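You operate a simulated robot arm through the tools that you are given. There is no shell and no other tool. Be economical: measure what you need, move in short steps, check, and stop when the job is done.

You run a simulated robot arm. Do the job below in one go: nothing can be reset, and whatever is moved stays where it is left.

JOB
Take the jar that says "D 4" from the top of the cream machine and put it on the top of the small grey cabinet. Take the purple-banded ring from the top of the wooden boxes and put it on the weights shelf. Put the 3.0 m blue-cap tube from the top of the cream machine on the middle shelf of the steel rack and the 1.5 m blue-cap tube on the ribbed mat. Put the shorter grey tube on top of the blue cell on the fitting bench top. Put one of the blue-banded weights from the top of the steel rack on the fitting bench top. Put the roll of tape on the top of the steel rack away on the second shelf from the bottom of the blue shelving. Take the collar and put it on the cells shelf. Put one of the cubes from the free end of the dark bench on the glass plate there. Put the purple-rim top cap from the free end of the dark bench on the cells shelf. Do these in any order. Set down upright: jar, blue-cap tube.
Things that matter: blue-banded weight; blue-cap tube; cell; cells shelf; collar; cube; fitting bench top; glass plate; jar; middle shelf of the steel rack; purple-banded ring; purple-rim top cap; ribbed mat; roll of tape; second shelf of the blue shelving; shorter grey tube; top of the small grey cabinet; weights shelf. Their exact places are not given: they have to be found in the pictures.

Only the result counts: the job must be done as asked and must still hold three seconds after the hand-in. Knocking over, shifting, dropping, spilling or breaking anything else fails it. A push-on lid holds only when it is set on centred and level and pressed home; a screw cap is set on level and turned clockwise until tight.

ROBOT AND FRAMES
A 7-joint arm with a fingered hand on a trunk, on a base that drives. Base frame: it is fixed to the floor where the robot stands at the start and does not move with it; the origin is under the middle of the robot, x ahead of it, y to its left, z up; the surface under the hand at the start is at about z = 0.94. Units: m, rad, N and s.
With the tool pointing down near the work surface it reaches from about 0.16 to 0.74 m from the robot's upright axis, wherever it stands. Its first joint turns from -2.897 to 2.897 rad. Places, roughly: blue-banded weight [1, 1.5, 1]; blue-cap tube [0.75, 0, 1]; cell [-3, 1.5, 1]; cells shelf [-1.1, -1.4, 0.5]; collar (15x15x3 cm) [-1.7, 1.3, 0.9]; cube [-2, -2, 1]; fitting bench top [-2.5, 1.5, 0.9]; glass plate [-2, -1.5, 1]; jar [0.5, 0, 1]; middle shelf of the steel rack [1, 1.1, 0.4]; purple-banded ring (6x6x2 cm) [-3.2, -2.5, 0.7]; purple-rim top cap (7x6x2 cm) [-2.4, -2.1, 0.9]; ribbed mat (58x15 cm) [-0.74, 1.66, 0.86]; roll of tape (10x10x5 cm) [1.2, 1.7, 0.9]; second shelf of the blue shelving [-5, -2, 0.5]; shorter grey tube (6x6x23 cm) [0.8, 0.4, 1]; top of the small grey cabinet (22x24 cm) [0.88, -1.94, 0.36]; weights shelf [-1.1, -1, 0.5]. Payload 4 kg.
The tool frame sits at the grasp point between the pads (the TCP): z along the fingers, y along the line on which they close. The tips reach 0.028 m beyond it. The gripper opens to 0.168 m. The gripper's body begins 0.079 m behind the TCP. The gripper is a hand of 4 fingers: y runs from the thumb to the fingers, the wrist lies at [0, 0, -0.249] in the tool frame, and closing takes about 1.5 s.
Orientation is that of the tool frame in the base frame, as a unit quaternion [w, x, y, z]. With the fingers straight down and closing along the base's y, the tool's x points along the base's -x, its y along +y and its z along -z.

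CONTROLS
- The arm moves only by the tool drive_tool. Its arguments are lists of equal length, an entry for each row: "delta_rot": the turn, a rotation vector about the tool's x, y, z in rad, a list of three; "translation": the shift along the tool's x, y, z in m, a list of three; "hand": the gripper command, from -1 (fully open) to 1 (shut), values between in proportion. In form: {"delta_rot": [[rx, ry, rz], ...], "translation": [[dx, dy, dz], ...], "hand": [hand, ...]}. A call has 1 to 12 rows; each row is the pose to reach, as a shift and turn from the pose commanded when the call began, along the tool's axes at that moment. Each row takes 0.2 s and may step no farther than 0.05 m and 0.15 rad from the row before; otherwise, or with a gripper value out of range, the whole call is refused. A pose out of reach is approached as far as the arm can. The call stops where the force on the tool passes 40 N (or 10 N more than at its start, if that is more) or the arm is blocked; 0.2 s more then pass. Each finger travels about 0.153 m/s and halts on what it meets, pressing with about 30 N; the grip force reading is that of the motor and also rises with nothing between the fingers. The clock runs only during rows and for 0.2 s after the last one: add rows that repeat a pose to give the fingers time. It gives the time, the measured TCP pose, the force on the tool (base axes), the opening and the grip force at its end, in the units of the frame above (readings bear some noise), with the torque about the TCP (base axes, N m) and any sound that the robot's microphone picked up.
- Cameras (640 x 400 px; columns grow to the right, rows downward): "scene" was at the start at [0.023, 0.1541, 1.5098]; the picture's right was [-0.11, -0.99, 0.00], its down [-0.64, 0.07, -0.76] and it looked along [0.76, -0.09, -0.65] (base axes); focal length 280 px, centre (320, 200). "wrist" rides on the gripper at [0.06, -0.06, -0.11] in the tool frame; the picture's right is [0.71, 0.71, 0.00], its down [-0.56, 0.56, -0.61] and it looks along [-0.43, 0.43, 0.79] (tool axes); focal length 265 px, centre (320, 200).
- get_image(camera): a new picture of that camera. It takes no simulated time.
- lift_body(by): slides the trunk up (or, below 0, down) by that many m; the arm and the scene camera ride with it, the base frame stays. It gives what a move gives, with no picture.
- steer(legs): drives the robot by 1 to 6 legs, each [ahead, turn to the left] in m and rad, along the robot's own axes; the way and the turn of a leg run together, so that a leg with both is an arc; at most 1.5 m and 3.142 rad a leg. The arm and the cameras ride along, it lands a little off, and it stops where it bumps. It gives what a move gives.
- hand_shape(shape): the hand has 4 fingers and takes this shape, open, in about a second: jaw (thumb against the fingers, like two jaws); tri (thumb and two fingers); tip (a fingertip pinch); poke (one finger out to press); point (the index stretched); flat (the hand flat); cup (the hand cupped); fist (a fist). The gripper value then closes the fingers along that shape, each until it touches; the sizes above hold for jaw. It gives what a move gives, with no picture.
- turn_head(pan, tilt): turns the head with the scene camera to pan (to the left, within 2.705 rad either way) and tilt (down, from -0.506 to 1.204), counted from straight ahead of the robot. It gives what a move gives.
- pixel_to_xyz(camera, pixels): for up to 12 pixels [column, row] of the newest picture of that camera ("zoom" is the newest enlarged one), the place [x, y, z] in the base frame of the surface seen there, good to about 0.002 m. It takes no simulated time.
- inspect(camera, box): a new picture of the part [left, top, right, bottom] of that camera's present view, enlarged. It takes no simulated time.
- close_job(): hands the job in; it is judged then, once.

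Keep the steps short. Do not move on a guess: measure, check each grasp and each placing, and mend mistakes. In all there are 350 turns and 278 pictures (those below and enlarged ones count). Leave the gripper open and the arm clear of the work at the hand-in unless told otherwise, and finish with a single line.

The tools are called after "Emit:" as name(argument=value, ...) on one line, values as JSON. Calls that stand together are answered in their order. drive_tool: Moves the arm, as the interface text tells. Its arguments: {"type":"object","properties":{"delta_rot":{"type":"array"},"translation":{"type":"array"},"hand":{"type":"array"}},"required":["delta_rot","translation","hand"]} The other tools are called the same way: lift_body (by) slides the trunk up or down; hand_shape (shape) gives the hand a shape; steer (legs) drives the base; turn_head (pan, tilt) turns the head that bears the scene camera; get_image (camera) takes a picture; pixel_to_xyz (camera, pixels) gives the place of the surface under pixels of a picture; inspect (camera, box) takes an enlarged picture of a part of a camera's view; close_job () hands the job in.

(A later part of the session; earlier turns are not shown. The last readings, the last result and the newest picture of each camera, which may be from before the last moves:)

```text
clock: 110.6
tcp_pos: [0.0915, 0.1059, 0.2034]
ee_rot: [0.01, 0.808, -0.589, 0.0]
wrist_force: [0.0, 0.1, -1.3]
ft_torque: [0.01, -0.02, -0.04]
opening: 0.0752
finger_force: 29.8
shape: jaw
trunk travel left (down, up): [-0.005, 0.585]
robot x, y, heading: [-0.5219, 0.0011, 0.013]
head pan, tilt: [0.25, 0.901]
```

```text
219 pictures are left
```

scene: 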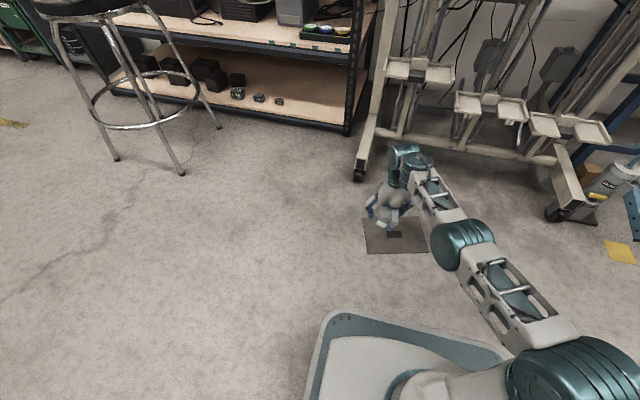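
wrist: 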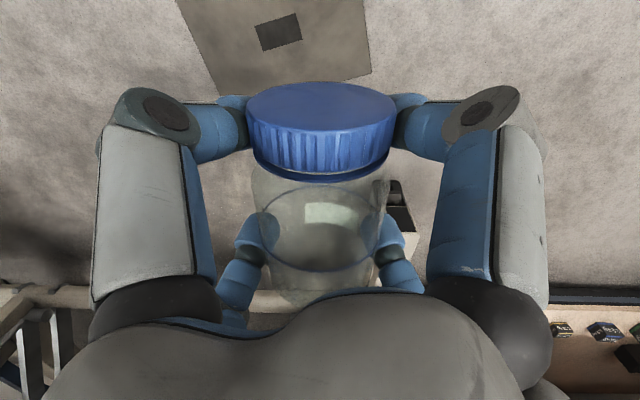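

Emit:
drive_tool(delta_rot=[[0, 0, 0], [0, 0, 0], [0, 0, 0], [0, 0, 0], [0, 0, 0]], translation=[[0, 0, 0.045], [0, 0, 0.09], [0, 0, 0.13], [0, 0, 0.155], [0, 0, 0.163]], hand=[1, 1, 1, 1, 1])

Emit:
get_image(camera="wrist")

```text
clock: 111.8
tcp_pos: [0.0908, 0.103, 0.0399]
ee_rot: [0.01, 0.809, -0.588, -0.001]
wrist_force: [0.4, -0.3, -1.8]
ft_torque: [-0.01, -0.02, -0.03]
opening: 0.073
finger_force: 29.5
shape: jaw
trunk travel left (down, up): [-0.005, 0.585]
robot x, y, heading: [-0.5244, 0.005, 0.021]
head pan, tilt: [0.25, 0.901]
```

```text
218 pictures are left
```

wrist: 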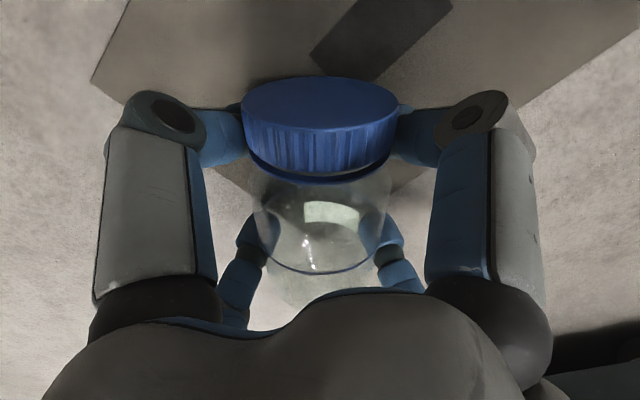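

Emit:
drive_tool(delta_rot=[[0, 0, 0], [0, 0, 0], [0, 0, 0], [0, 0, 0], [0, 0, 0], [0, 0, 0], [0, 0, 0], [0, 0, 0], [0, 0, 0], [0, 0, 0]], translation=[[0, 0, 0.005], [0, 0, 0.005], [0, 0, 0.005], [0, 0, 0.005], [0, 0, 0.005], [0, 0, -0.03], [0, 0, -0.07], [0, 0, -0.11], [0, 0, -0.15], [0, 0, -0.17]], hand=[1, 0.3, 0, -0.4, -0.7, -0.7, -0.7, -0.7, -0.7, -0.7])

Emit:
get_image(camera="wrist")

```text
clock: 114.0
tcp_pos: [0.0924, 0.108, 0.21]
ee_rot: [0.011, 0.808, -0.589, -0.001]
wrist_force: [-0.8, 0.1, -0.6]
ft_torque: [-0.01, -0.01, 0.01]
opening: 0.1424
finger_force: 0.0
shape: jaw
trunk travel left (down, up): [-0.005, 0.585]
robot x, y, heading: [-0.5224, -0.0002, 0.014]
head pan, tilt: [0.25, 0.901]
```

```text
217 pictures are left
```

wrist: 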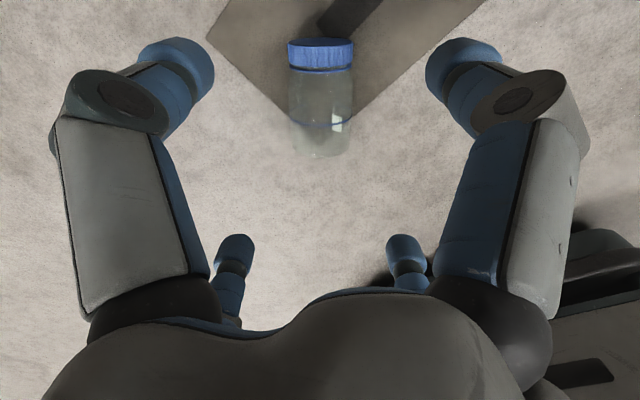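

Emit:
drive_tool(delta_rot=[[0, 0, 0.145], [0, 0, 0.29], [0, 0, 0.435], [0, 0, 0.58], [0, 0, 0.725], [0, 0, 0.87], [0, 0, 1.015], [0, 0, 1.16], [0, 0, 1.305], [0, 0, 1.45], [0, 0, 1.595]], translation=[[0, 0, -0.03], [0, 0, -0.06], [0, 0, -0.09], [0, 0, -0.1], [0, 0, -0.1], [0, 0, -0.1], [0, 0, -0.1], [0, 0, -0.1], [0, 0, -0.1], [0, 0, -0.1], [0, 0, -0.1]], hand=[-0.7, -0.7, -0.7, -0.7, -0.7, -0.7, -0.7, -0.7, -0.7, -0.7, -0.7])

Emit:
drive_tool(delta_rot=[[0, 0, 0.145], [0, 0, 0.29], [0, 0, 0.435], [0, 0, 0.58], [0, 0, 0.725], [0, 0, 0.87], [0, 0, 1.015], [0, 0, 1.16], [0, 0, 1.305], [0, 0, 1.45], [0, 0, 1.547]], translation=[[0, 0, 0], [0, 0, 0], [0, 0, 0], [0, 0, 0], [0, 0, 0], [0, 0, 0], [0, 0, 0], [0, 0, 0], [0, 0, 0], [0, 0, 0], [0, 0, 0]], hand=[-0.7, -0.7, -0.7, -0.7, -0.7, -0.7, -0.7, -0.7, -0.7, -0.7, -0.7])

Emit:
get_image(camera="wrist")

Emit:
get_image(camera="scene")

```text
clock: 116.4
tcp_pos: [0.0937, 0.1083, 0.3089]
ee_rot: [-0.007, -0.142, 0.99, -0.006]
wrist_force: [0.2, 0.2, 0.1]
ft_torque: [0.01, -0.01, 0.0]
opening: 0.1425
finger_force: 0.0
shape: jaw
trunk travel left (down, up): [-0.005, 0.585]
robot x, y, heading: [-0.5204, 0.0019, 0.012]
head pan, tilt: [0.25, 0.901]
```

```text
clock: 118.8
tcp_pos: [0.0927, 0.1076, 0.3093]
ee_rot: [-0.001, 0.59, 0.807, -0.01]
wrist_force: [-0.3, -0.6, 0.9]
ft_torque: [0.01, -0.01, -0.01]
opening: 0.1427
finger_force: 0.1
shape: jaw
trunk travel left (down, up): [-0.005, 0.585]
robot x, y, heading: [-0.5247, 0.0004, 0.011]
head pan, tilt: [0.25, 0.901]
```

```text
216 pictures are left
```

wrist: 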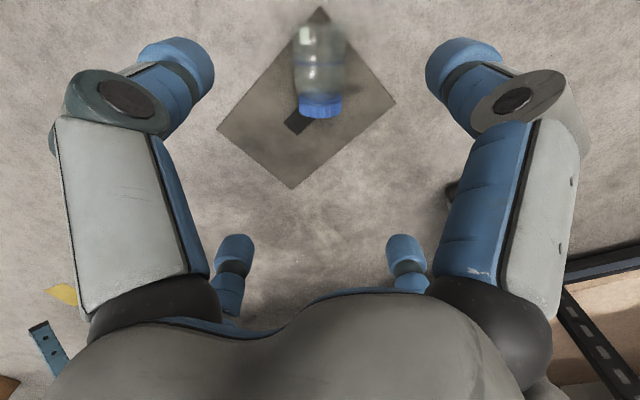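

```text
215 pictures are left
```

scene: 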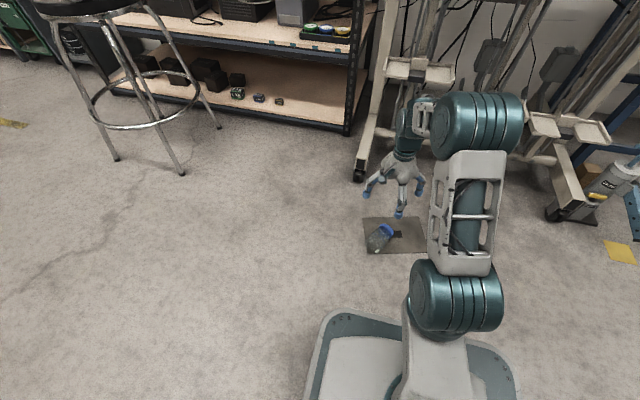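

Emit:
inspect(camera="scene", box=[350, 205, 430, 255])

Emit:
pixel_to_xyz(camera="scene", pixels=[[388, 226], [385, 232], [391, 231], [382, 228], [375, 246], [380, 238], [370, 244]])

Emit:
pixel_to_xyz(camera="wrist", pixels=[[320, 108], [320, 114], [302, 108], [341, 108], [320, 97]])

```text
8.00 times, centred on (390, 230) of scene
```

zoom: 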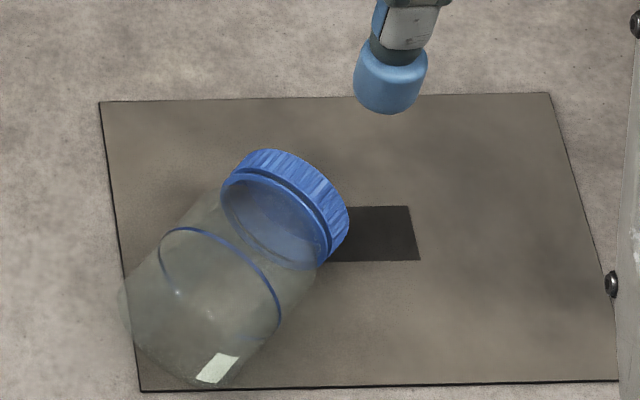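

```text
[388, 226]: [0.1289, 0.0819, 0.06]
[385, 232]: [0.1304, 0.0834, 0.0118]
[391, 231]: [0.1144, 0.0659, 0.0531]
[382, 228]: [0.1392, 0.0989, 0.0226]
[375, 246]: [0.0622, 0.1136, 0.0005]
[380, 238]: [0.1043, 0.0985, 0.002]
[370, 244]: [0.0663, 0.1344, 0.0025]
```

```text
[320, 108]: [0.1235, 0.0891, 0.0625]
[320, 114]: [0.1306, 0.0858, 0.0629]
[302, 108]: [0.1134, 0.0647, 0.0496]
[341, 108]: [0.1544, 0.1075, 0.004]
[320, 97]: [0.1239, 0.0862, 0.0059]
```

Emit:
drive_tool(delta_rot=[[0, 0, 0], [0, 0, 0], [0, 0, 0], [0, 0, 0], [0, 0, 0], [0, 0, 0], [0, 0, 0]], translation=[[-0.008, 0.008, 0.04], [-0.0085, 0.0085, 0.085], [-0.0085, 0.0085, 0.13], [-0.0085, 0.0085, 0.175], [-0.0085, 0.0085, 0.22], [-0.0085, 0.0085, 0.26], [-0.0085, 0.0085, 0.275]], hand=[-0.7, -0.7, -0.7, -0.7, -0.7, -0.7, -0.7])

Emit:
get_image(camera="wrist")

```text
clock: 120.4
tcp_pos: [0.1009, 0.0981, 0.0355]
ee_rot: [-0.002, 0.589, 0.808, -0.01]
wrist_force: [0.3, -0.6, -0.4]
ft_torque: [0.03, 0.01, -0.01]
opening: 0.1425
finger_force: 0.0
shape: jaw
trunk travel left (down, up): [-0.005, 0.585]
robot x, y, heading: [-0.5246, 0.0015, 0.015]
head pan, tilt: [0.25, 0.901]
```

```text
213 pictures are left
```

wrist: 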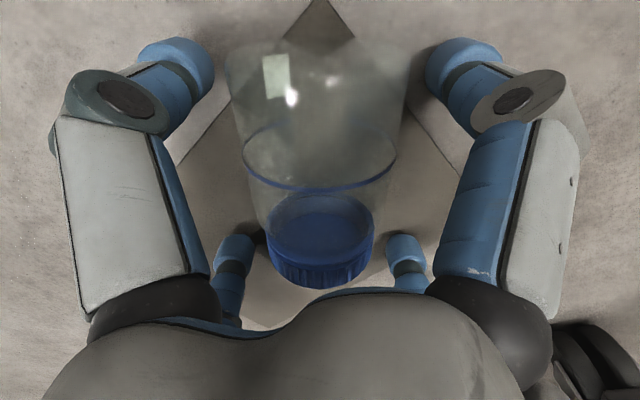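

Emit:
drive_tool(delta_rot=[[0, 0, 0], [0, 0, 0], [0, 0, 0], [0, 0, 0], [0, 0, 0], [0, 0, 0], [0, 0, 0], [0, 0, 0], [0, 0, 0]], translation=[[0, 0, 0.004], [0, 0, 0.0045], [0, 0, 0.0045], [0, 0, 0.0045], [0, 0, 0.0045], [0, 0, 0.0045], [0, 0, 0.0045], [0, 0, 0.0045], [0, 0, 0.0045]], hand=[-0.7, -0.4, 0, 0.3, 0.6, 1, 1, 1, 1])

Emit:
drive_tool(delta_rot=[[0, 0, 0], [0, 0, 0], [0, 0, 0], [0, 0, 0], [0, 0, 0], [0, 0, 0], [0, 0, 0], [0, 0, 0], [0, 0, 0], [0, 0, 0], [0, 0, 0]], translation=[[0, 0, -0.03], [0, 0, -0.07], [0, 0, -0.115], [0, 0, -0.16], [0, 0, -0.205], [0, 0, -0.25], [0, 0, -0.295], [0, 0, -0.34], [0, 0, -0.385], [0, 0, -0.43], [0, 0, -0.47]], hand=[1, 1, 1, 1, 1, 1, 1, 1, 1, 1, 1])

Emit:
get_image(camera="wrist")

```text
clock: 122.4
tcp_pos: [0.1012, 0.0989, 0.0312]
ee_rot: [-0.001, 0.588, 0.809, -0.01]
wrist_force: [-0.2, -0.1, -1.5]
ft_torque: [-0.04, -0.01, 0.0]
opening: 0.0766
finger_force: 29.9
shape: jaw
trunk travel left (down, up): [-0.005, 0.585]
robot x, y, heading: [-0.5246, -0.0032, 0.008]
head pan, tilt: [0.25, 0.901]
```

```text
clock: 124.8
tcp_pos: [0.1055, 0.1056, 0.4996]
ee_rot: [-0.002, 0.589, 0.808, -0.01]
wrist_force: [0.6, 0.2, -1.1]
ft_torque: [-0.02, -0.02, 0.01]
opening: 0.076
finger_force: 30.2
shape: jaw
trunk travel left (down, up): [-0.005, 0.585]
robot x, y, heading: [-0.5224, -0.0005, 0.018]
head pan, tilt: [0.25, 0.901]
```

```text
212 pictures are left
```

wrist: 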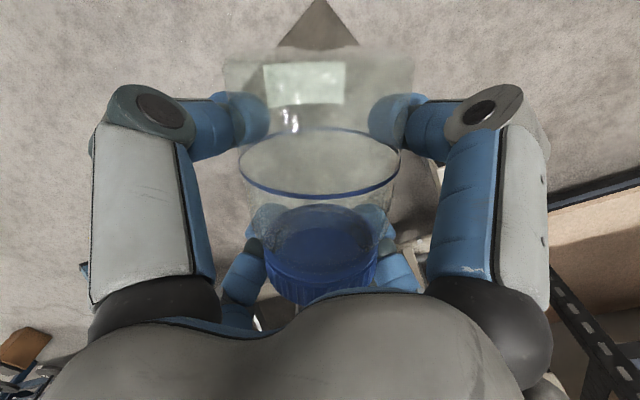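

Emit:
drive_tool(delta_rot=[[0, 0, -0.12], [0, 0, -0.24], [0, 0, -0.36], [0, 0, -0.477]], translation=[[0, 0, 0], [0, 0, 0], [0, 0, 0], [0, 0, 0]], hand=[1, 1, 1, 1])

Emit:
drive_tool(delta_rot=[[-0.1, -0.1, 0], [-0.2, -0.2, 0], [-0.3, -0.3, 0], [-0.4, -0.4, 0], [-0.5, -0.5, 0], [-0.6, -0.6, 0], [-0.7, -0.7, 0], [-0.8, -0.8, 0], [-0.9, -0.9, 0], [-1.0, -1.0, 0], [-1.1, -1.1, 0], [-1.111, -1.111, 0]], translation=[[0, 0, 0], [0, 0, 0], [0, 0, 0], [0, 0, 0], [0, 0, 0], [0, 0, 0], [0, 0, 0], [0, 0, 0], [0, 0, 0], [0, 0, 0], [0, 0, 0], [0, 0, 0]], hand=[1, 1, 1, 1, 1, 1, 1, 1, 1, 1, 1, 1])

Emit:
get_image(camera="scene")

```text
clock: 125.8
tcp_pos: [0.1073, 0.106, 0.5002]
ee_rot: [-0.003, 0.38, 0.925, -0.01]
wrist_force: [-0.1, 0.6, -1.4]
ft_torque: [-0.01, 0.0, 0.03]
opening: 0.076
finger_force: 29.8
shape: jaw
trunk travel left (down, up): [-0.005, 0.585]
robot x, y, heading: [-0.5237, 0.0003, 0.014]
head pan, tilt: [0.25, 0.901]
```

```text
clock: 128.4
tcp_pos: [0.1076, 0.1066, 0.499]
ee_rot: [0.651, 0.266, 0.66, 0.265]
wrist_force: [-0.5, -0.5, -0.8]
ft_torque: [0.0, 0.0, 0.0]
opening: 0.0756
finger_force: 30.8
shape: jaw
trunk travel left (down, up): [-0.005, 0.585]
robot x, y, heading: [-0.523, -0.0005, 0.012]
head pan, tilt: [0.25, 0.901]
```

```text
211 pictures are left
```

scene: 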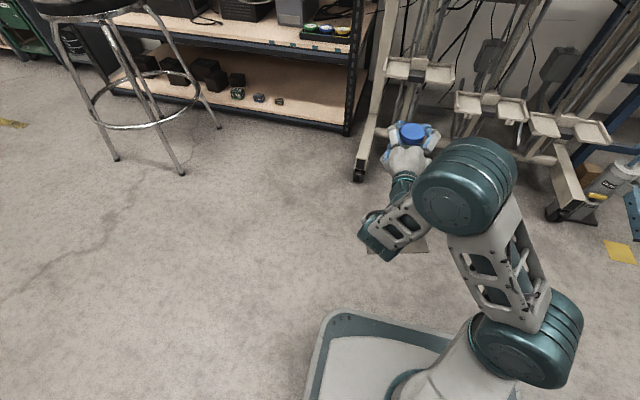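

Jar is now held upright with the hand horizontal. Check robot base size and the cabinet area before driving.

Emit:
pixel_to_xyz(camera="scene", pixels=[[340, 315], [310, 395], [445, 340], [412, 130], [400, 133], [424, 133], [412, 145]])

Emit:
turn_head(pan=-1.2, tilt=0.4)

Emit:
get_image(camera="scene")

```text
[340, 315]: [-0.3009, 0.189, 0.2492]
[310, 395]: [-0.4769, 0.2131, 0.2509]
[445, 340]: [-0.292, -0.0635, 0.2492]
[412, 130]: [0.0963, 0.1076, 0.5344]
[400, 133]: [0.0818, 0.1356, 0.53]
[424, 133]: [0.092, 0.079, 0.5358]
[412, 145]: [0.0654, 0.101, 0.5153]
```

```text
clock: 129.9
tcp_pos: [0.1076, 0.1054, 0.4998]
ee_rot: [0.651, 0.265, 0.66, 0.265]
wrist_force: [-1.0, -0.4, -1.6]
ft_torque: [-0.01, -0.03, -0.01]
opening: 0.0754
finger_force: 30.0
shape: jaw
trunk travel left (down, up): [-0.005, 0.585]
robot x, y, heading: [-0.5193, 0.0014, 0.02]
head pan, tilt: [-1.201, 0.4]
```

```text
210 pictures are left
```

scene: 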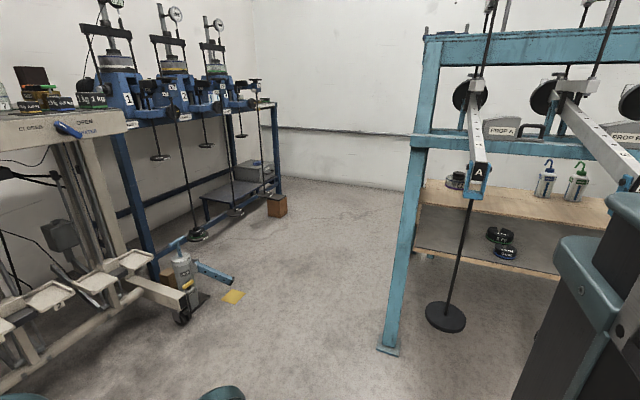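

Emit:
pixel_to_xyz(camera="scene", pixels=[[233, 297], [220, 274], [205, 298], [387, 350], [445, 318], [278, 205], [234, 210], [198, 235], [255, 168], [275, 165], [330, 130], [180, 315]])

Emit:
inspect(camera="scene", box=[150, 90, 310, 220])

```text
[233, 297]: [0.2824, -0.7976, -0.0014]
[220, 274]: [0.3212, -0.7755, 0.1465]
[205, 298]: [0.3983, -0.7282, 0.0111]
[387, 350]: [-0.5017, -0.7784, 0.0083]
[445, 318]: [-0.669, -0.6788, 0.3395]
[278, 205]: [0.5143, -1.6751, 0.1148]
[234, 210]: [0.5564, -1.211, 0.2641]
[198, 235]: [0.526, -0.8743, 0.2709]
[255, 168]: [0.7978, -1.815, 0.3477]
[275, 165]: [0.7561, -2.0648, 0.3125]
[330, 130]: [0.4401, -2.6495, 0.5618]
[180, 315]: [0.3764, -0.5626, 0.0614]
```

```text
3.08 times, centred on (230, 155) of scene
```

zoom: 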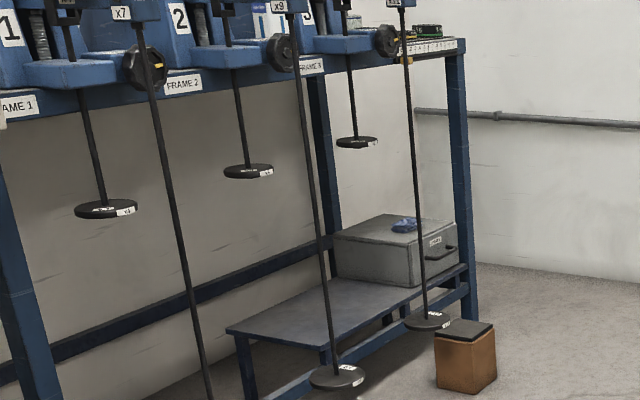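

The corridor is narrow for an extended arm, so first retract the hand 0.2 m toward the robot.

Emit:
drive_tool(delta_rot=[[0, 0, 0], [0, 0, 0], [0, 0, 0], [0, 0, 0], [0, 0, 0]], translation=[[0, 0, -0.04], [0, 0, -0.08], [0, 0, -0.12], [0, 0, -0.16], [0, 0, -0.2]], hand=[1, 1, 1, 1, 1])

```text
clock: 131.1
tcp_pos: [0.0151, 0.105, 0.5098]
ee_rot: [0.649, 0.266, 0.662, 0.264]
wrist_force: [-0.3, -0.1, -1.7]
ft_torque: [-0.02, -0.03, -0.03]
opening: 0.0752
finger_force: 30.2
shape: jaw
out of reach, approached as far as the arm can: row 3, 4, 5
trunk travel left (down, up): [-0.005, 0.585]
robot x, y, heading: [-0.5231, 0.0006, 0.014]
head pan, tilt: [-1.201, 0.4]
```

Emit:
drive_tool(delta_rot=[[0, 0, 0], [0, 0, 0], [0, 0, 0], [0, 0, 0], [0, 0, 0], [0, 0, 0], [0, 0, 0], [0, 0, 0]], translation=[[-0.03, 0.029, 0], [-0.06, 0.058, 0], [-0.09, 0.087, 0], [-0.12, 0.116, 0], [-0.1436, 0.139, -0.03], [-0.1436, 0.139, -0.07], [-0.1436, 0.139, -0.11], [-0.1436, 0.139, -0.15]], hand=[1, 1, 1, 1, 1, 1, 1, 1])

Emit:
get_image(camera="scene")

```text
clock: 132.9
tcp_pos: [-0.0107, 0.1025, 0.7105]
ee_rot: [0.651, 0.265, 0.661, 0.265]
wrist_force: [-0.1, 0.2, -1.0]
ft_torque: [0.0, 0.02, 0.0]
opening: 0.075
finger_force: 29.9
shape: jaw
out of reach, approached as far as the arm can: row 6, 7, 8
trunk travel left (down, up): [-0.005, 0.585]
robot x, y, heading: [-0.5242, -0.0007, 0.019]
head pan, tilt: [-1.201, 0.4]
```

```text
208 pictures are left
```

scene: 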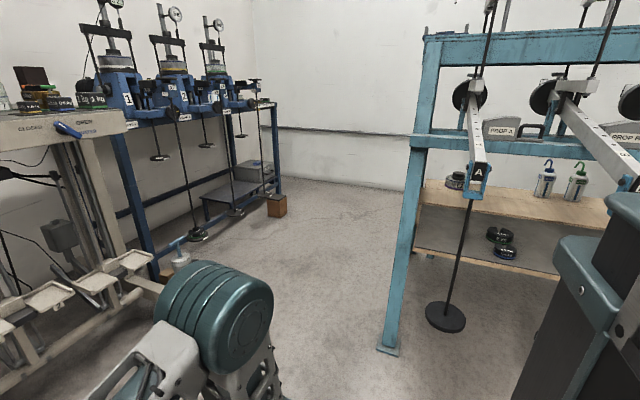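

Emit:
pixel_to_xyz(camera="scene", pixels=[[220, 280], [260, 310], [180, 300], [250, 380]])

Emit:
steer(legs=[[0, -0.8], [0.45, 0], [0, -0.786]])

Emit:
get_image(camera="scene")

```text
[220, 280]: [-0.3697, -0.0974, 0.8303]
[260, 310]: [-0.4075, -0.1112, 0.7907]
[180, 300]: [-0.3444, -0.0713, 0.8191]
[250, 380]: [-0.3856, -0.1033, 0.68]
```

```text
clock: 139.8
tcp_pos: [-0.1095, -0.8308, 0.7103]
ee_rot: [0.646, 0.656, 0.275, -0.276]
wrist_force: [-0.6, 0.9, -1.1]
ft_torque: [0.0, -0.01, -0.01]
opening: 0.0752
finger_force: 29.9
shape: jaw
trunk travel left (down, up): [-0.005, 0.585]
robot x, y, heading: [-0.2011, -0.3156, -1.571]
head pan, tilt: [-1.201, 0.4]
```

```text
207 pictures are left
```

scene: 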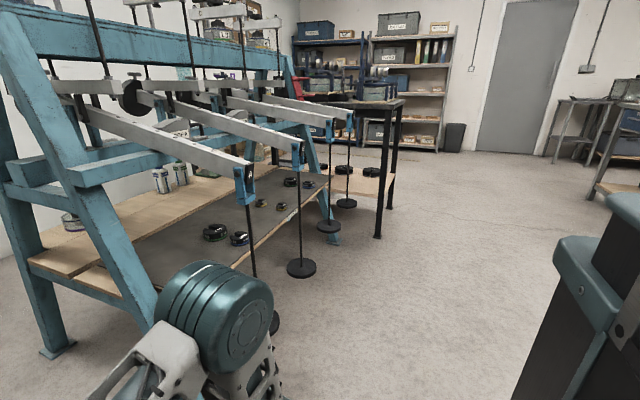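

Corridor is clear. Drive along it, then face the cabinet (+x).

Emit:
steer(legs=[[1.0, 0], [0.7, 0], [0, 1.571]])

Emit:
turn_head(pan=0.0, tilt=0.5)

Emit:
get_image(camera="scene")

```text
clock: 152.2
tcp_pos: [0.3184, -1.919, 0.7111]
ee_rot: [0.651, 0.268, 0.66, 0.262]
wrist_force: [0.1, -0.4, -1.0]
ft_torque: [-0.01, -0.03, -0.03]
opening: 0.0749
finger_force: 30.0
shape: jaw
trunk travel left (down, up): [-0.005, 0.585]
robot x, y, heading: [-0.1934, -2.0185, 0.004]
head pan, tilt: [-1.201, 0.4]
```

```text
clock: 153.6
tcp_pos: [0.3189, -1.919, 0.7106]
ee_rot: [0.651, 0.268, 0.659, 0.263]
wrist_force: [-0.8, 0.4, -1.5]
ft_torque: [-0.02, 0.02, 0.01]
opening: 0.0749
finger_force: 29.8
shape: jaw
trunk travel left (down, up): [-0.005, 0.585]
robot x, y, heading: [-0.1967, -2.0189, 0.005]
head pan, tilt: [0.0, 0.499]
```

```text
206 pictures are left
```

scene: 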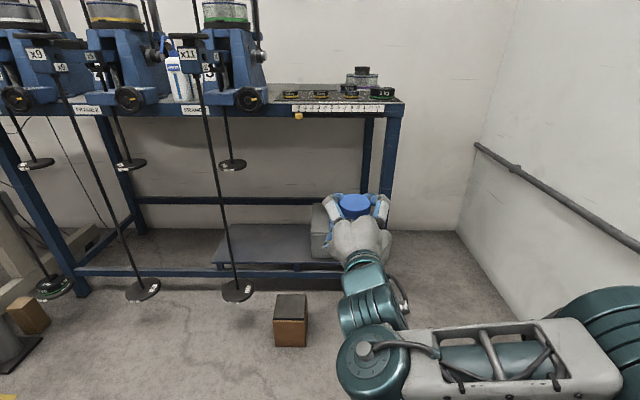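

The hand hides the cabinet top; move it 0.25 m to the right to see.

Emit:
drive_tool(delta_rot=[[0, 0, 0], [0, 0, 0], [0, 0, 0], [0, 0, 0], [0, 0, 0], [0, 0, 0]], translation=[[-0.029, -0.03, 0], [-0.058, -0.06, 0], [-0.087, -0.09, 0], [-0.116, -0.12, 0], [-0.145, -0.15, 0], [-0.1735, -0.18, 0]], hand=[1, 1, 1, 1, 1, 1])

Emit:
inspect(camera="scene", box=[280, 100, 440, 300])

```text
clock: 155.0
tcp_pos: [0.3168, -2.168, 0.7111]
ee_rot: [0.652, 0.268, 0.659, 0.262]
wrist_force: [1.1, 0.2, -1.5]
ft_torque: [0.03, 0.0, -0.07]
opening: 0.0743
finger_force: 30.1
shape: jaw
trunk travel left (down, up): [-0.005, 0.585]
robot x, y, heading: [-0.1974, -2.0115, 0.007]
head pan, tilt: [0.0, 0.499]
```

```text
2.00 times, centred on (360, 200) of scene
```

zoom: 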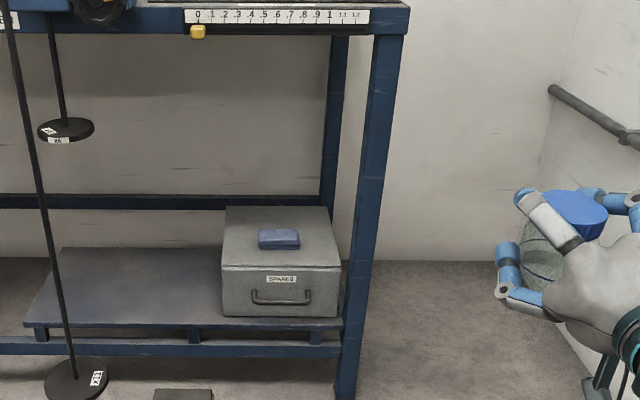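

Emit:
pixel_to_xyz(camera="zoom", pixels=[[225, 265], [338, 265], [230, 210], [326, 208], [260, 248], [299, 248], [262, 231], [296, 231], [360, 240], [343, 270], [280, 300], [385, 25]])

```text
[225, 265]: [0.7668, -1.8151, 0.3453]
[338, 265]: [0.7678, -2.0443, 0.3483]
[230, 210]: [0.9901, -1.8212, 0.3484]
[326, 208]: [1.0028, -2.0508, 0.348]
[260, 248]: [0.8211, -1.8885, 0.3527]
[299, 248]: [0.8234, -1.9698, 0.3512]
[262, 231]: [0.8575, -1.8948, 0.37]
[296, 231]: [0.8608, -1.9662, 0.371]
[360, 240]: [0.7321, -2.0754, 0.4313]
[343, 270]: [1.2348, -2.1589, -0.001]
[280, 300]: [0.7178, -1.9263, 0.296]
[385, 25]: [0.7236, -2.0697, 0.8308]
```

Cabinet top z 0.348, sponge x 0.82–0.865, y −1.89…−1.97. I'll stand the jar at (0.791, −1.847), left-front of the sponge. Move the hand to that y and height with the arm extended, clear of everything.

Emit:
drive_tool(delta_rot=[[0, 0, 0], [0, 0, 0], [0, 0, 0], [0, 0, 0], [0, 0, 0], [0, 0, 0], [0, 0, 0], [0, 0, 0], [0, 0, 0], [0, 0, 0]], translation=[[0.041, 0.005, 0.012], [0.083, 0.01, 0.024], [0.124, 0.015, 0.036], [0.166, 0.02, 0.048], [0.207, 0.025, 0.06], [0.248, 0.03, 0.072], [0.29, 0.034, 0.084], [0.331, 0.038, 0.096], [0.373, 0.042, 0.108], [0.39, 0.065, 0.118]], hand=[1, 1, 1, 1, 1, 1, 1, 1, 1, 1])

Emit:
get_image(camera="scene")

```text
clock: 157.2
tcp_pos: [0.4341, -1.8505, 0.4733]
ee_rot: [0.651, 0.269, 0.659, 0.262]
wrist_force: [-0.3, -0.8, -0.9]
ft_torque: [0.02, 0.0, 0.02]
opening: 0.0737
finger_force: 30.3
shape: jaw
trunk travel left (down, up): [-0.005, 0.585]
robot x, y, heading: [-0.1923, -2.016, 0.005]
head pan, tilt: [0.0, 0.499]
```

```text
204 pictures are left
```

scene: 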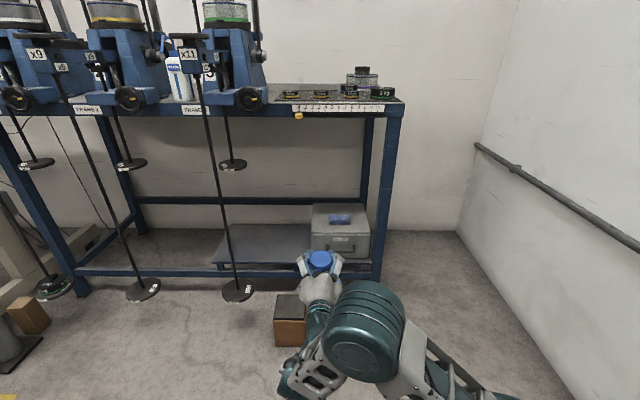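

Emit:
inspect(camera="scene", box=[290, 235, 370, 305])

Emit:
pixel_to_xyz(camera="zoom", pixels=[[190, 130], [300, 130], [240, 105], [240, 150], [245, 130], [200, 130], [285, 130]])

```text
5.71 times, centred on (330, 270) of scene
```

zoom: 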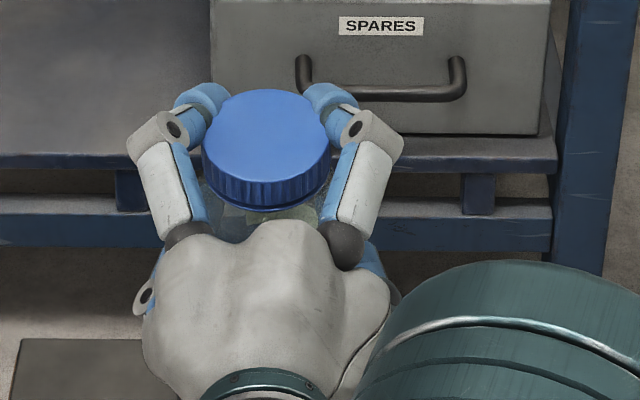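

```text
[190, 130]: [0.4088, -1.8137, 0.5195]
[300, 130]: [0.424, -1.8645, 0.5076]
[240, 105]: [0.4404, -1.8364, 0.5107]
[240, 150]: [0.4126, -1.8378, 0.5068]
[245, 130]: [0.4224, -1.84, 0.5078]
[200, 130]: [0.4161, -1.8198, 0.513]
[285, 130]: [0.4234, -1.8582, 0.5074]
```

Emit:
pixel_to_xyz(camera="zoom", pixels=[[265, 95], [265, 172], [240, 97], [240, 165], [290, 100], [290, 165], [265, 110], [265, 150], [222, 120], [222, 150], [315, 120], [315, 150]])

```text
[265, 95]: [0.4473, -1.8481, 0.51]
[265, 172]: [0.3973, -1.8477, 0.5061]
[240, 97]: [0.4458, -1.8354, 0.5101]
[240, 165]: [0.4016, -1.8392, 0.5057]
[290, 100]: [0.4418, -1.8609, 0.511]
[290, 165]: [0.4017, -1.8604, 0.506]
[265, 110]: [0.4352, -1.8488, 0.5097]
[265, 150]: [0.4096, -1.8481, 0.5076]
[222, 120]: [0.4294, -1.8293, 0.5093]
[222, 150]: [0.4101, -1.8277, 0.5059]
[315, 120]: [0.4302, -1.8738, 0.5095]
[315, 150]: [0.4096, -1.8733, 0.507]
```

Jar leans ~5° backward; correct by pitching, then drive forward 0.36 m with the jar bottom ~5 cm above the cabinet.

Emit:
drive_tool(delta_rot=[[0.059, 0.061, 0], [0.059, 0.061, 0]], translation=[[0, 0, 0], [0, 0, 0]], hand=[1, 1])

Emit:
steer(legs=[[0.35, 0]])

Emit:
turn_head(pan=0.2, tilt=0.7)

Emit:
inspect(camera="scene", box=[230, 80, 430, 280])

```text
clock: 157.8
tcp_pos: [0.4327, -1.8503, 0.4733]
ee_rot: [0.622, 0.279, 0.687, 0.251]
wrist_force: [-0.3, -0.1, -1.3]
ft_torque: [0.03, -0.02, 0.0]
opening: 0.0737
finger_force: 29.3
shape: jaw
trunk travel left (down, up): [-0.005, 0.585]
robot x, y, heading: [-0.1947, -2.0142, 0.006]
head pan, tilt: [0.0, 0.499]
```

```text
clock: 160.1
tcp_pos: [0.7872, -1.849, 0.4738]
ee_rot: [0.623, 0.28, 0.686, 0.251]
wrist_force: [-1.0, 0.1, -1.6]
ft_torque: [-0.02, -0.02, -0.02]
opening: 0.0739
finger_force: 30.2
shape: jaw
trunk travel left (down, up): [-0.005, 0.585]
robot x, y, heading: [0.1604, -2.0129, 0.011]
head pan, tilt: [0.0, 0.499]
```

```text
clock: 160.9
tcp_pos: [0.7886, -1.8489, 0.4739]
ee_rot: [0.623, 0.279, 0.686, 0.251]
wrist_force: [-0.4, 0.7, -1.8]
ft_torque: [0.02, 0.04, -0.02]
opening: 0.0738
finger_force: 30.1
shape: jaw
trunk travel left (down, up): [-0.005, 0.585]
robot x, y, heading: [0.1581, -2.0142, 0.008]
head pan, tilt: [0.201, 0.7]
```

```text
2.00 times, centred on (330, 180) of scene
```

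zoom: 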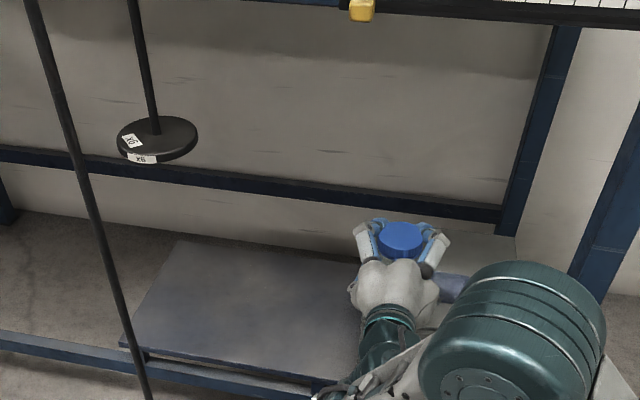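

Emit:
pixel_to_xyz(camera="zoom", pixels=[[385, 240], [415, 240], [400, 227], [400, 252], [400, 240], [455, 285]])

Emit:
get_image(camera="wrist")

```text
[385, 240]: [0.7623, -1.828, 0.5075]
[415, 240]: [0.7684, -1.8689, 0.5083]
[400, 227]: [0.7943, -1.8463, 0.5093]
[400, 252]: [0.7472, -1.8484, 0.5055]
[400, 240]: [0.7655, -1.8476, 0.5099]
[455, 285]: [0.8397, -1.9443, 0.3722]
```

```text
201 pictures are left
```

wrist: 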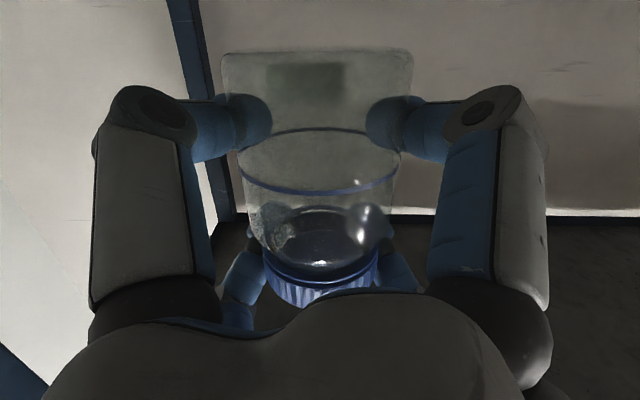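

Emit:
inspect(camera="scene", box=[335, 170, 395, 230])

Emit:
pixel_to_xyz(camera="zoom", pixels=[[300, 140], [300, 160], [300, 180], [300, 200], [300, 220], [300, 240], [260, 190], [340, 190], [280, 150], [320, 150], [280, 230], [320, 230]])

```text
6.67 times, centred on (365, 200) of scene
```

zoom: 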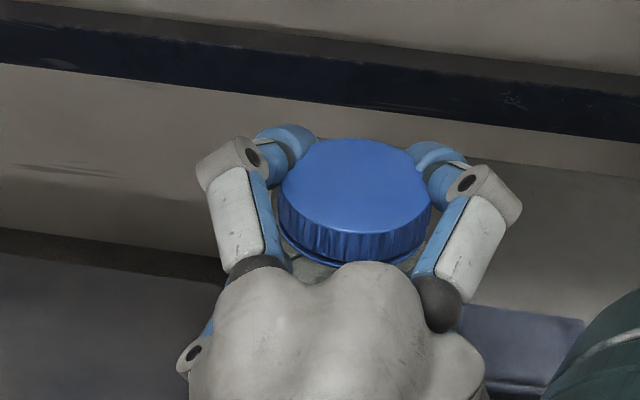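

```text
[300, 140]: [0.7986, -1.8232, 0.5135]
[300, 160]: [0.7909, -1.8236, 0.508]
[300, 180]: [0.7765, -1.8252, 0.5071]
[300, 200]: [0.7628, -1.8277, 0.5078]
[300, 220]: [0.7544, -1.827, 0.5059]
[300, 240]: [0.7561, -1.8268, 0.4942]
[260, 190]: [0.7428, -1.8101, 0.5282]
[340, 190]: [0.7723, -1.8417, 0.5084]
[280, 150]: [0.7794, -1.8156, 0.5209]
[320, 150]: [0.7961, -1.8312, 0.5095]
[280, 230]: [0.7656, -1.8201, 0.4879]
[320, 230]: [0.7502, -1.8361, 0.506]
```

Emit:
pixel_to_xyz(camera="zoom", pixels=[[355, 145], [355, 155], [355, 170], [355, 185], [355, 200], [355, 215], [355, 228], [380, 150], [380, 225], [400, 160], [400, 220], [285, 185]])

```text
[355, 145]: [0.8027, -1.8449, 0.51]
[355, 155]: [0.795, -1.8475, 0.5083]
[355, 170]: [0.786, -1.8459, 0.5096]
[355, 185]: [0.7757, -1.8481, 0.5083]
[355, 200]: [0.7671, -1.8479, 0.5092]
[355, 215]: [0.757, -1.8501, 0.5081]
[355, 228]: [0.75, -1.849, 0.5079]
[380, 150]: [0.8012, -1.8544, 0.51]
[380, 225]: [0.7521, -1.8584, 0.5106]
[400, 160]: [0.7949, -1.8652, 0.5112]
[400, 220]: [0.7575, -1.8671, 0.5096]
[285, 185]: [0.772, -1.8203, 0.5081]
```

Lean is now under 2°. Jar axis at x 0.776; advance 1.5 cm and lower.

Emit:
drive_tool(delta_rot=[[0, 0, 0], [0, 0, 0], [0, 0, 0], [0, 0, 0]], translation=[[-0.001, 0.001, 0.0145], [0.012, -0.012, 0.0165], [0.024, -0.023, 0.018], [0.033, -0.032, 0.019]], hand=[1, 1, 1, 1])

Emit:
inspect(camera="scene", box=[335, 170, 415, 250])

```text
clock: 161.9
tcp_pos: [0.8022, -1.8492, 0.4259]
ee_rot: [0.623, 0.279, 0.686, 0.251]
wrist_force: [0.8, -0.3, -1.6]
ft_torque: [0.01, 0.02, -0.01]
opening: 0.0737
finger_force: 29.5
shape: jaw
trunk travel left (down, up): [-0.005, 0.585]
robot x, y, heading: [0.1591, -2.0127, 0.007]
head pan, tilt: [0.201, 0.7]
```

```text
5.00 times, centred on (375, 210) of scene
```

zoom: 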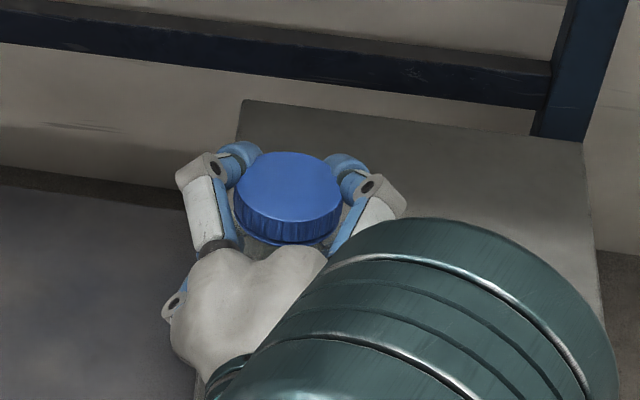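

Emit:
drive_tool(delta_rot=[[0, 0, 0], [0, 0, 0], [0, 0, 0]], translation=[[0.0015, -0.0015, 0], [0.003, -0.003, 0], [0.003, -0.003, 0]], hand=[1, 1, 1])

Emit:
pixel_to_xyz(camera="zoom", pixels=[[290, 160], [290, 185], [290, 205], [245, 185], [330, 185], [250, 110], [200, 340]])

```text
clock: 162.7
tcp_pos: [0.8012, -1.8498, 0.4211]
ee_rot: [0.623, 0.28, 0.686, 0.25]
wrist_force: [1.0, 0.1, -1.5]
ft_torque: [0.01, -0.02, -0.01]
opening: 0.0739
finger_force: 30.5
shape: jaw
trunk travel left (down, up): [-0.005, 0.585]
robot x, y, heading: [0.1605, -2.0098, 0.008]
head pan, tilt: [0.201, 0.7]
```

```text
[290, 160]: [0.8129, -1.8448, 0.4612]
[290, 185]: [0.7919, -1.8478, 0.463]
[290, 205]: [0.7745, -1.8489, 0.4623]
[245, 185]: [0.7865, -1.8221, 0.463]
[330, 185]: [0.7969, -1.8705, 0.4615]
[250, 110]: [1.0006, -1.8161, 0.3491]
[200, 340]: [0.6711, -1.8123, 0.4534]
```

Emit:
drive_tool(delta_rot=[[0, 0, 0], [0, 0, 0], [0, 0, 0], [0, 0, 0]], translation=[[0.0015, -0.0015, 0], [0.0025, -0.0025, 0], [0.0035, -0.0035, 0], [0.0035, -0.0035, 0]], hand=[1, 1, 1, 1])

```text
clock: 163.7
tcp_pos: [0.8017, -1.8483, 0.4197]
ee_rot: [0.624, 0.281, 0.684, 0.252]
wrist_force: [3.8, 0.1, 16.9]
ft_torque: [0.32, 0.1, -0.06]
opening: 0.0732
finger_force: 29.7
shape: jaw
trunk travel left (down, up): [-0.005, 0.585]
robot x, y, heading: [0.161, -2.0164, 0.008]
head pan, tilt: [0.201, 0.7]
```

Jar rests on the cabinet. Open a little and retreat straight back.

Emit:
drive_tool(delta_rot=[[0, 0, 0], [0, 0, 0], [0, 0, 0], [0, 0, 0], [0, 0, 0], [0, 0, 0], [0, 0, 0], [0, 0, 0], [0, 0, 0]], translation=[[0, 0, 0], [0, 0, 0], [0, 0, 0], [-0.001, 0.001, 0], [-0.001, 0.001, -0.03], [-0.001, 0.001, -0.07], [-0.001, 0.001, -0.11], [-0.001, 0.001, -0.15], [-0.001, 0.001, -0.19]], hand=[0.1, 0, -0.1, -0.25, -0.25, -0.25, -0.25, -0.25, -0.25])

Emit:
inspect(camera="scene", box=[300, 140, 440, 260])

```text
clock: 165.7
tcp_pos: [0.6137, -1.8478, 0.4354]
ee_rot: [0.623, 0.281, 0.686, 0.249]
wrist_force: [-0.3, -0.2, -0.7]
ft_torque: [-0.01, -0.04, 0.01]
opening: 0.1052
finger_force: 0.1
shape: jaw
out of reach, approached as far as the arm can: row 8
trunk travel left (down, up): [-0.005, 0.585]
robot x, y, heading: [0.1606, -2.0175, 0.01]
head pan, tilt: [0.201, 0.7]
```

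```text
3.33 times, centred on (370, 200) of scene
```

zoom: 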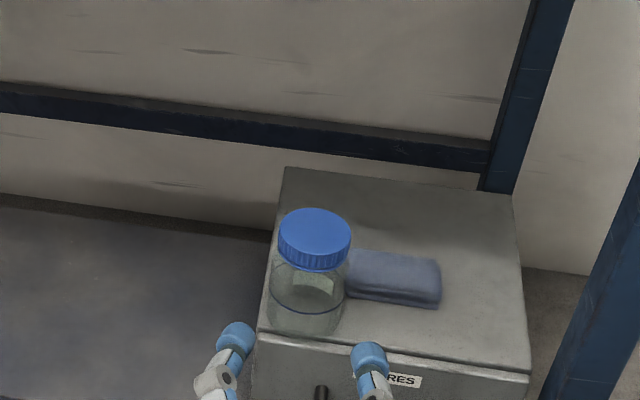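

Jar stands on the cabinet top. Now leave the corridor: back up, turn left, drive out, and look at the frames with the two shelves.

Emit:
steer(legs=[[-0.36, 0], [0, 1.56], [1.5, 0], [0.3, 0], [0, 1.571], [0.5, 0]])

Emit:
lift_body(by=0.4)

Emit:
turn_head(pan=1.2, tilt=0.6)

Emit:
get_image(camera="scene")

```text
clock: 186.8
tcp_pos: [-1.1593, -0.3604, 0.4372]
ee_rot: [0.244, 0.683, -0.286, -0.626]
wrist_force: [0.3, 0.2, -0.7]
ft_torque: [-0.01, 0.0, -0.03]
opening: 0.1051
finger_force: 0.0
shape: jaw
trunk travel left (down, up): [-0.005, 0.585]
robot x, y, heading: [-0.7022, -0.2042, 3.128]
head pan, tilt: [0.201, 0.7]
```

```text
clock: 190.7
tcp_pos: [-1.1597, -0.3607, 0.8368]
ee_rot: [0.245, 0.684, -0.286, -0.625]
wrist_force: [-0.2, -0.1, -0.5]
ft_torque: [-0.01, -0.01, 0.01]
opening: 0.1051
finger_force: 0.0
shape: jaw
trunk travel left (down, up): [-0.405, 0.185]
robot x, y, heading: [-0.7013, -0.2018, 3.128]
head pan, tilt: [0.201, 0.7]
```

```text
clock: 191.9
tcp_pos: [-1.1592, -0.3595, 0.8372]
ee_rot: [0.245, 0.683, -0.286, -0.625]
wrist_force: [-0.9, 0.1, -0.1]
ft_torque: [0.01, 0.0, 0.0]
opening: 0.1048
finger_force: 0.0
shape: jaw
trunk travel left (down, up): [-0.405, 0.185]
robot x, y, heading: [-0.7023, -0.2021, 3.127]
head pan, tilt: [1.201, 0.6]
```

```text
197 pictures are left
```

scene: 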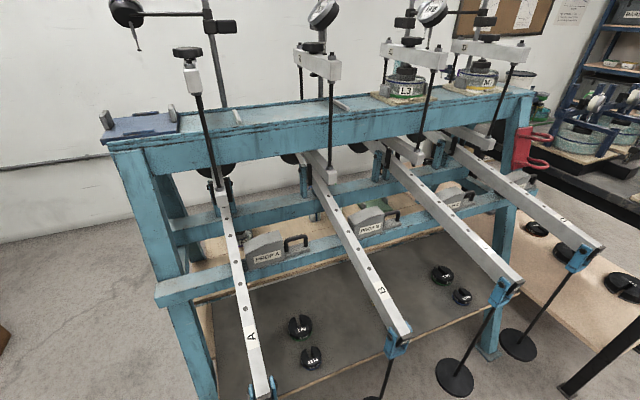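

Emit:
steer(legs=[[1.3, 0]])

Emit:
turn_head(pan=1.0, tilt=0.5)

Emit:
get_image(camera="scene")

Emit:
turn_head(pan=0.2, tilt=0.5)

Emit:
get_image(camera="scene")

```text
clock: 198.6
tcp_pos: [-2.4788, -0.3374, 0.8365]
ee_rot: [0.244, 0.683, -0.288, -0.626]
wrist_force: [0.1, -0.7, 0.7]
ft_torque: [-0.01, 0.0, 0.01]
opening: 0.1051
finger_force: 0.1
shape: jaw
trunk travel left (down, up): [-0.405, 0.185]
robot x, y, heading: [-2.0197, -0.1793, 3.123]
head pan, tilt: [1.201, 0.6]
```

```text
clock: 199.3
tcp_pos: [-2.4774, -0.3364, 0.8363]
ee_rot: [0.244, 0.683, -0.288, -0.625]
wrist_force: [0.0, 0.4, 0.7]
ft_torque: [0.0, -0.02, 0.01]
opening: 0.1048
finger_force: 0.1
shape: jaw
trunk travel left (down, up): [-0.405, 0.185]
robot x, y, heading: [-2.0151, -0.1824, 3.128]
head pan, tilt: [1.0, 0.499]
```

```text
196 pictures are left
```

scene: 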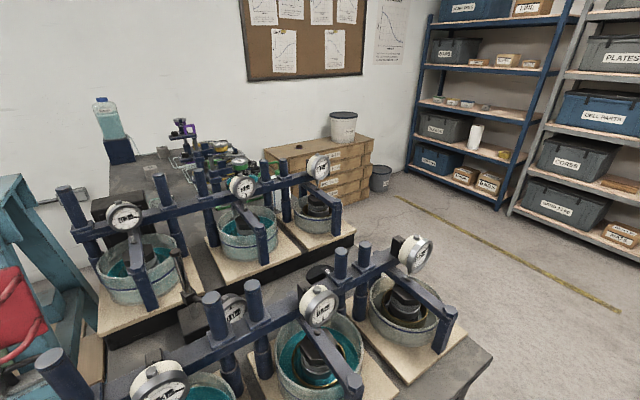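

```text
clock: 200.4
tcp_pos: [-2.4789, -0.3363, 0.837]
ee_rot: [0.244, 0.683, -0.288, -0.626]
wrist_force: [0.5, -0.5, 0.0]
ft_torque: [0.05, 0.04, -0.03]
opening: 0.105
finger_force: 0.0
shape: jaw
trunk travel left (down, up): [-0.405, 0.185]
robot x, y, heading: [-2.0172, -0.1785, 3.122]
head pan, tilt: [0.201, 0.499]
```

```text
195 pictures are left
```

scene: 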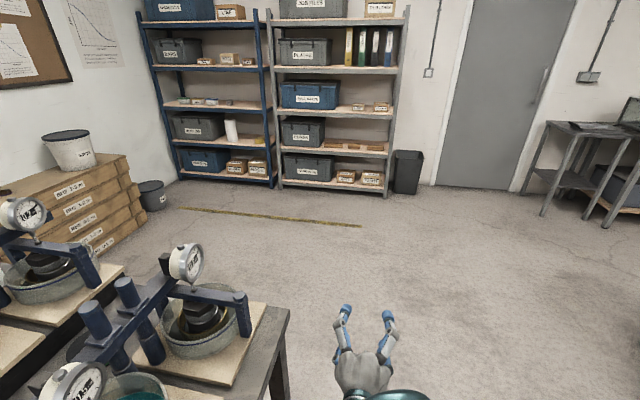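

Emit:
pixel_to_xyz(camera="scene", pixels=[[288, 312], [262, 385], [145, 225], [60, 190], [115, 165], [155, 195], [232, 145], [255, 152], [205, 147], [265, 180], [180, 175], [250, 148]])

Emit:
inspect(camera="scene", box=[130, 70, 290, 190])

```text
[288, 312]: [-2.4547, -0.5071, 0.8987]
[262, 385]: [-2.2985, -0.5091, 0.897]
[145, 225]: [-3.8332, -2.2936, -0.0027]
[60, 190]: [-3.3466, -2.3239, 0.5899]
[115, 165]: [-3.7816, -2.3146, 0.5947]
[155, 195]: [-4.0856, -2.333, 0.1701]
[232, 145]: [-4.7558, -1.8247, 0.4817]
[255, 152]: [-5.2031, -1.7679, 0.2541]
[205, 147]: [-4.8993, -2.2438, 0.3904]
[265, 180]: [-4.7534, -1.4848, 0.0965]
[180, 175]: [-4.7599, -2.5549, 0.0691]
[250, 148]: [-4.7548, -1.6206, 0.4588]
```

```text
3.33 times, centred on (210, 130) of scene
```

zoom: 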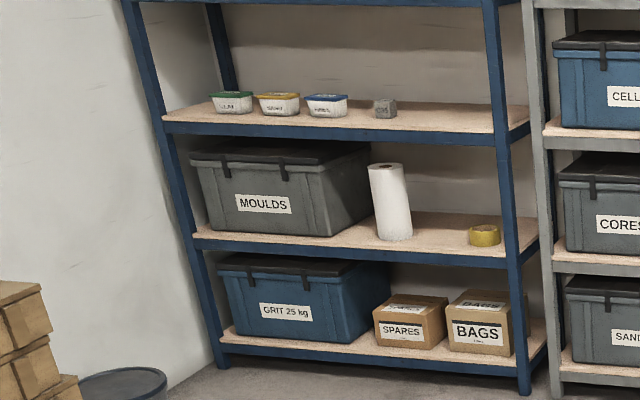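

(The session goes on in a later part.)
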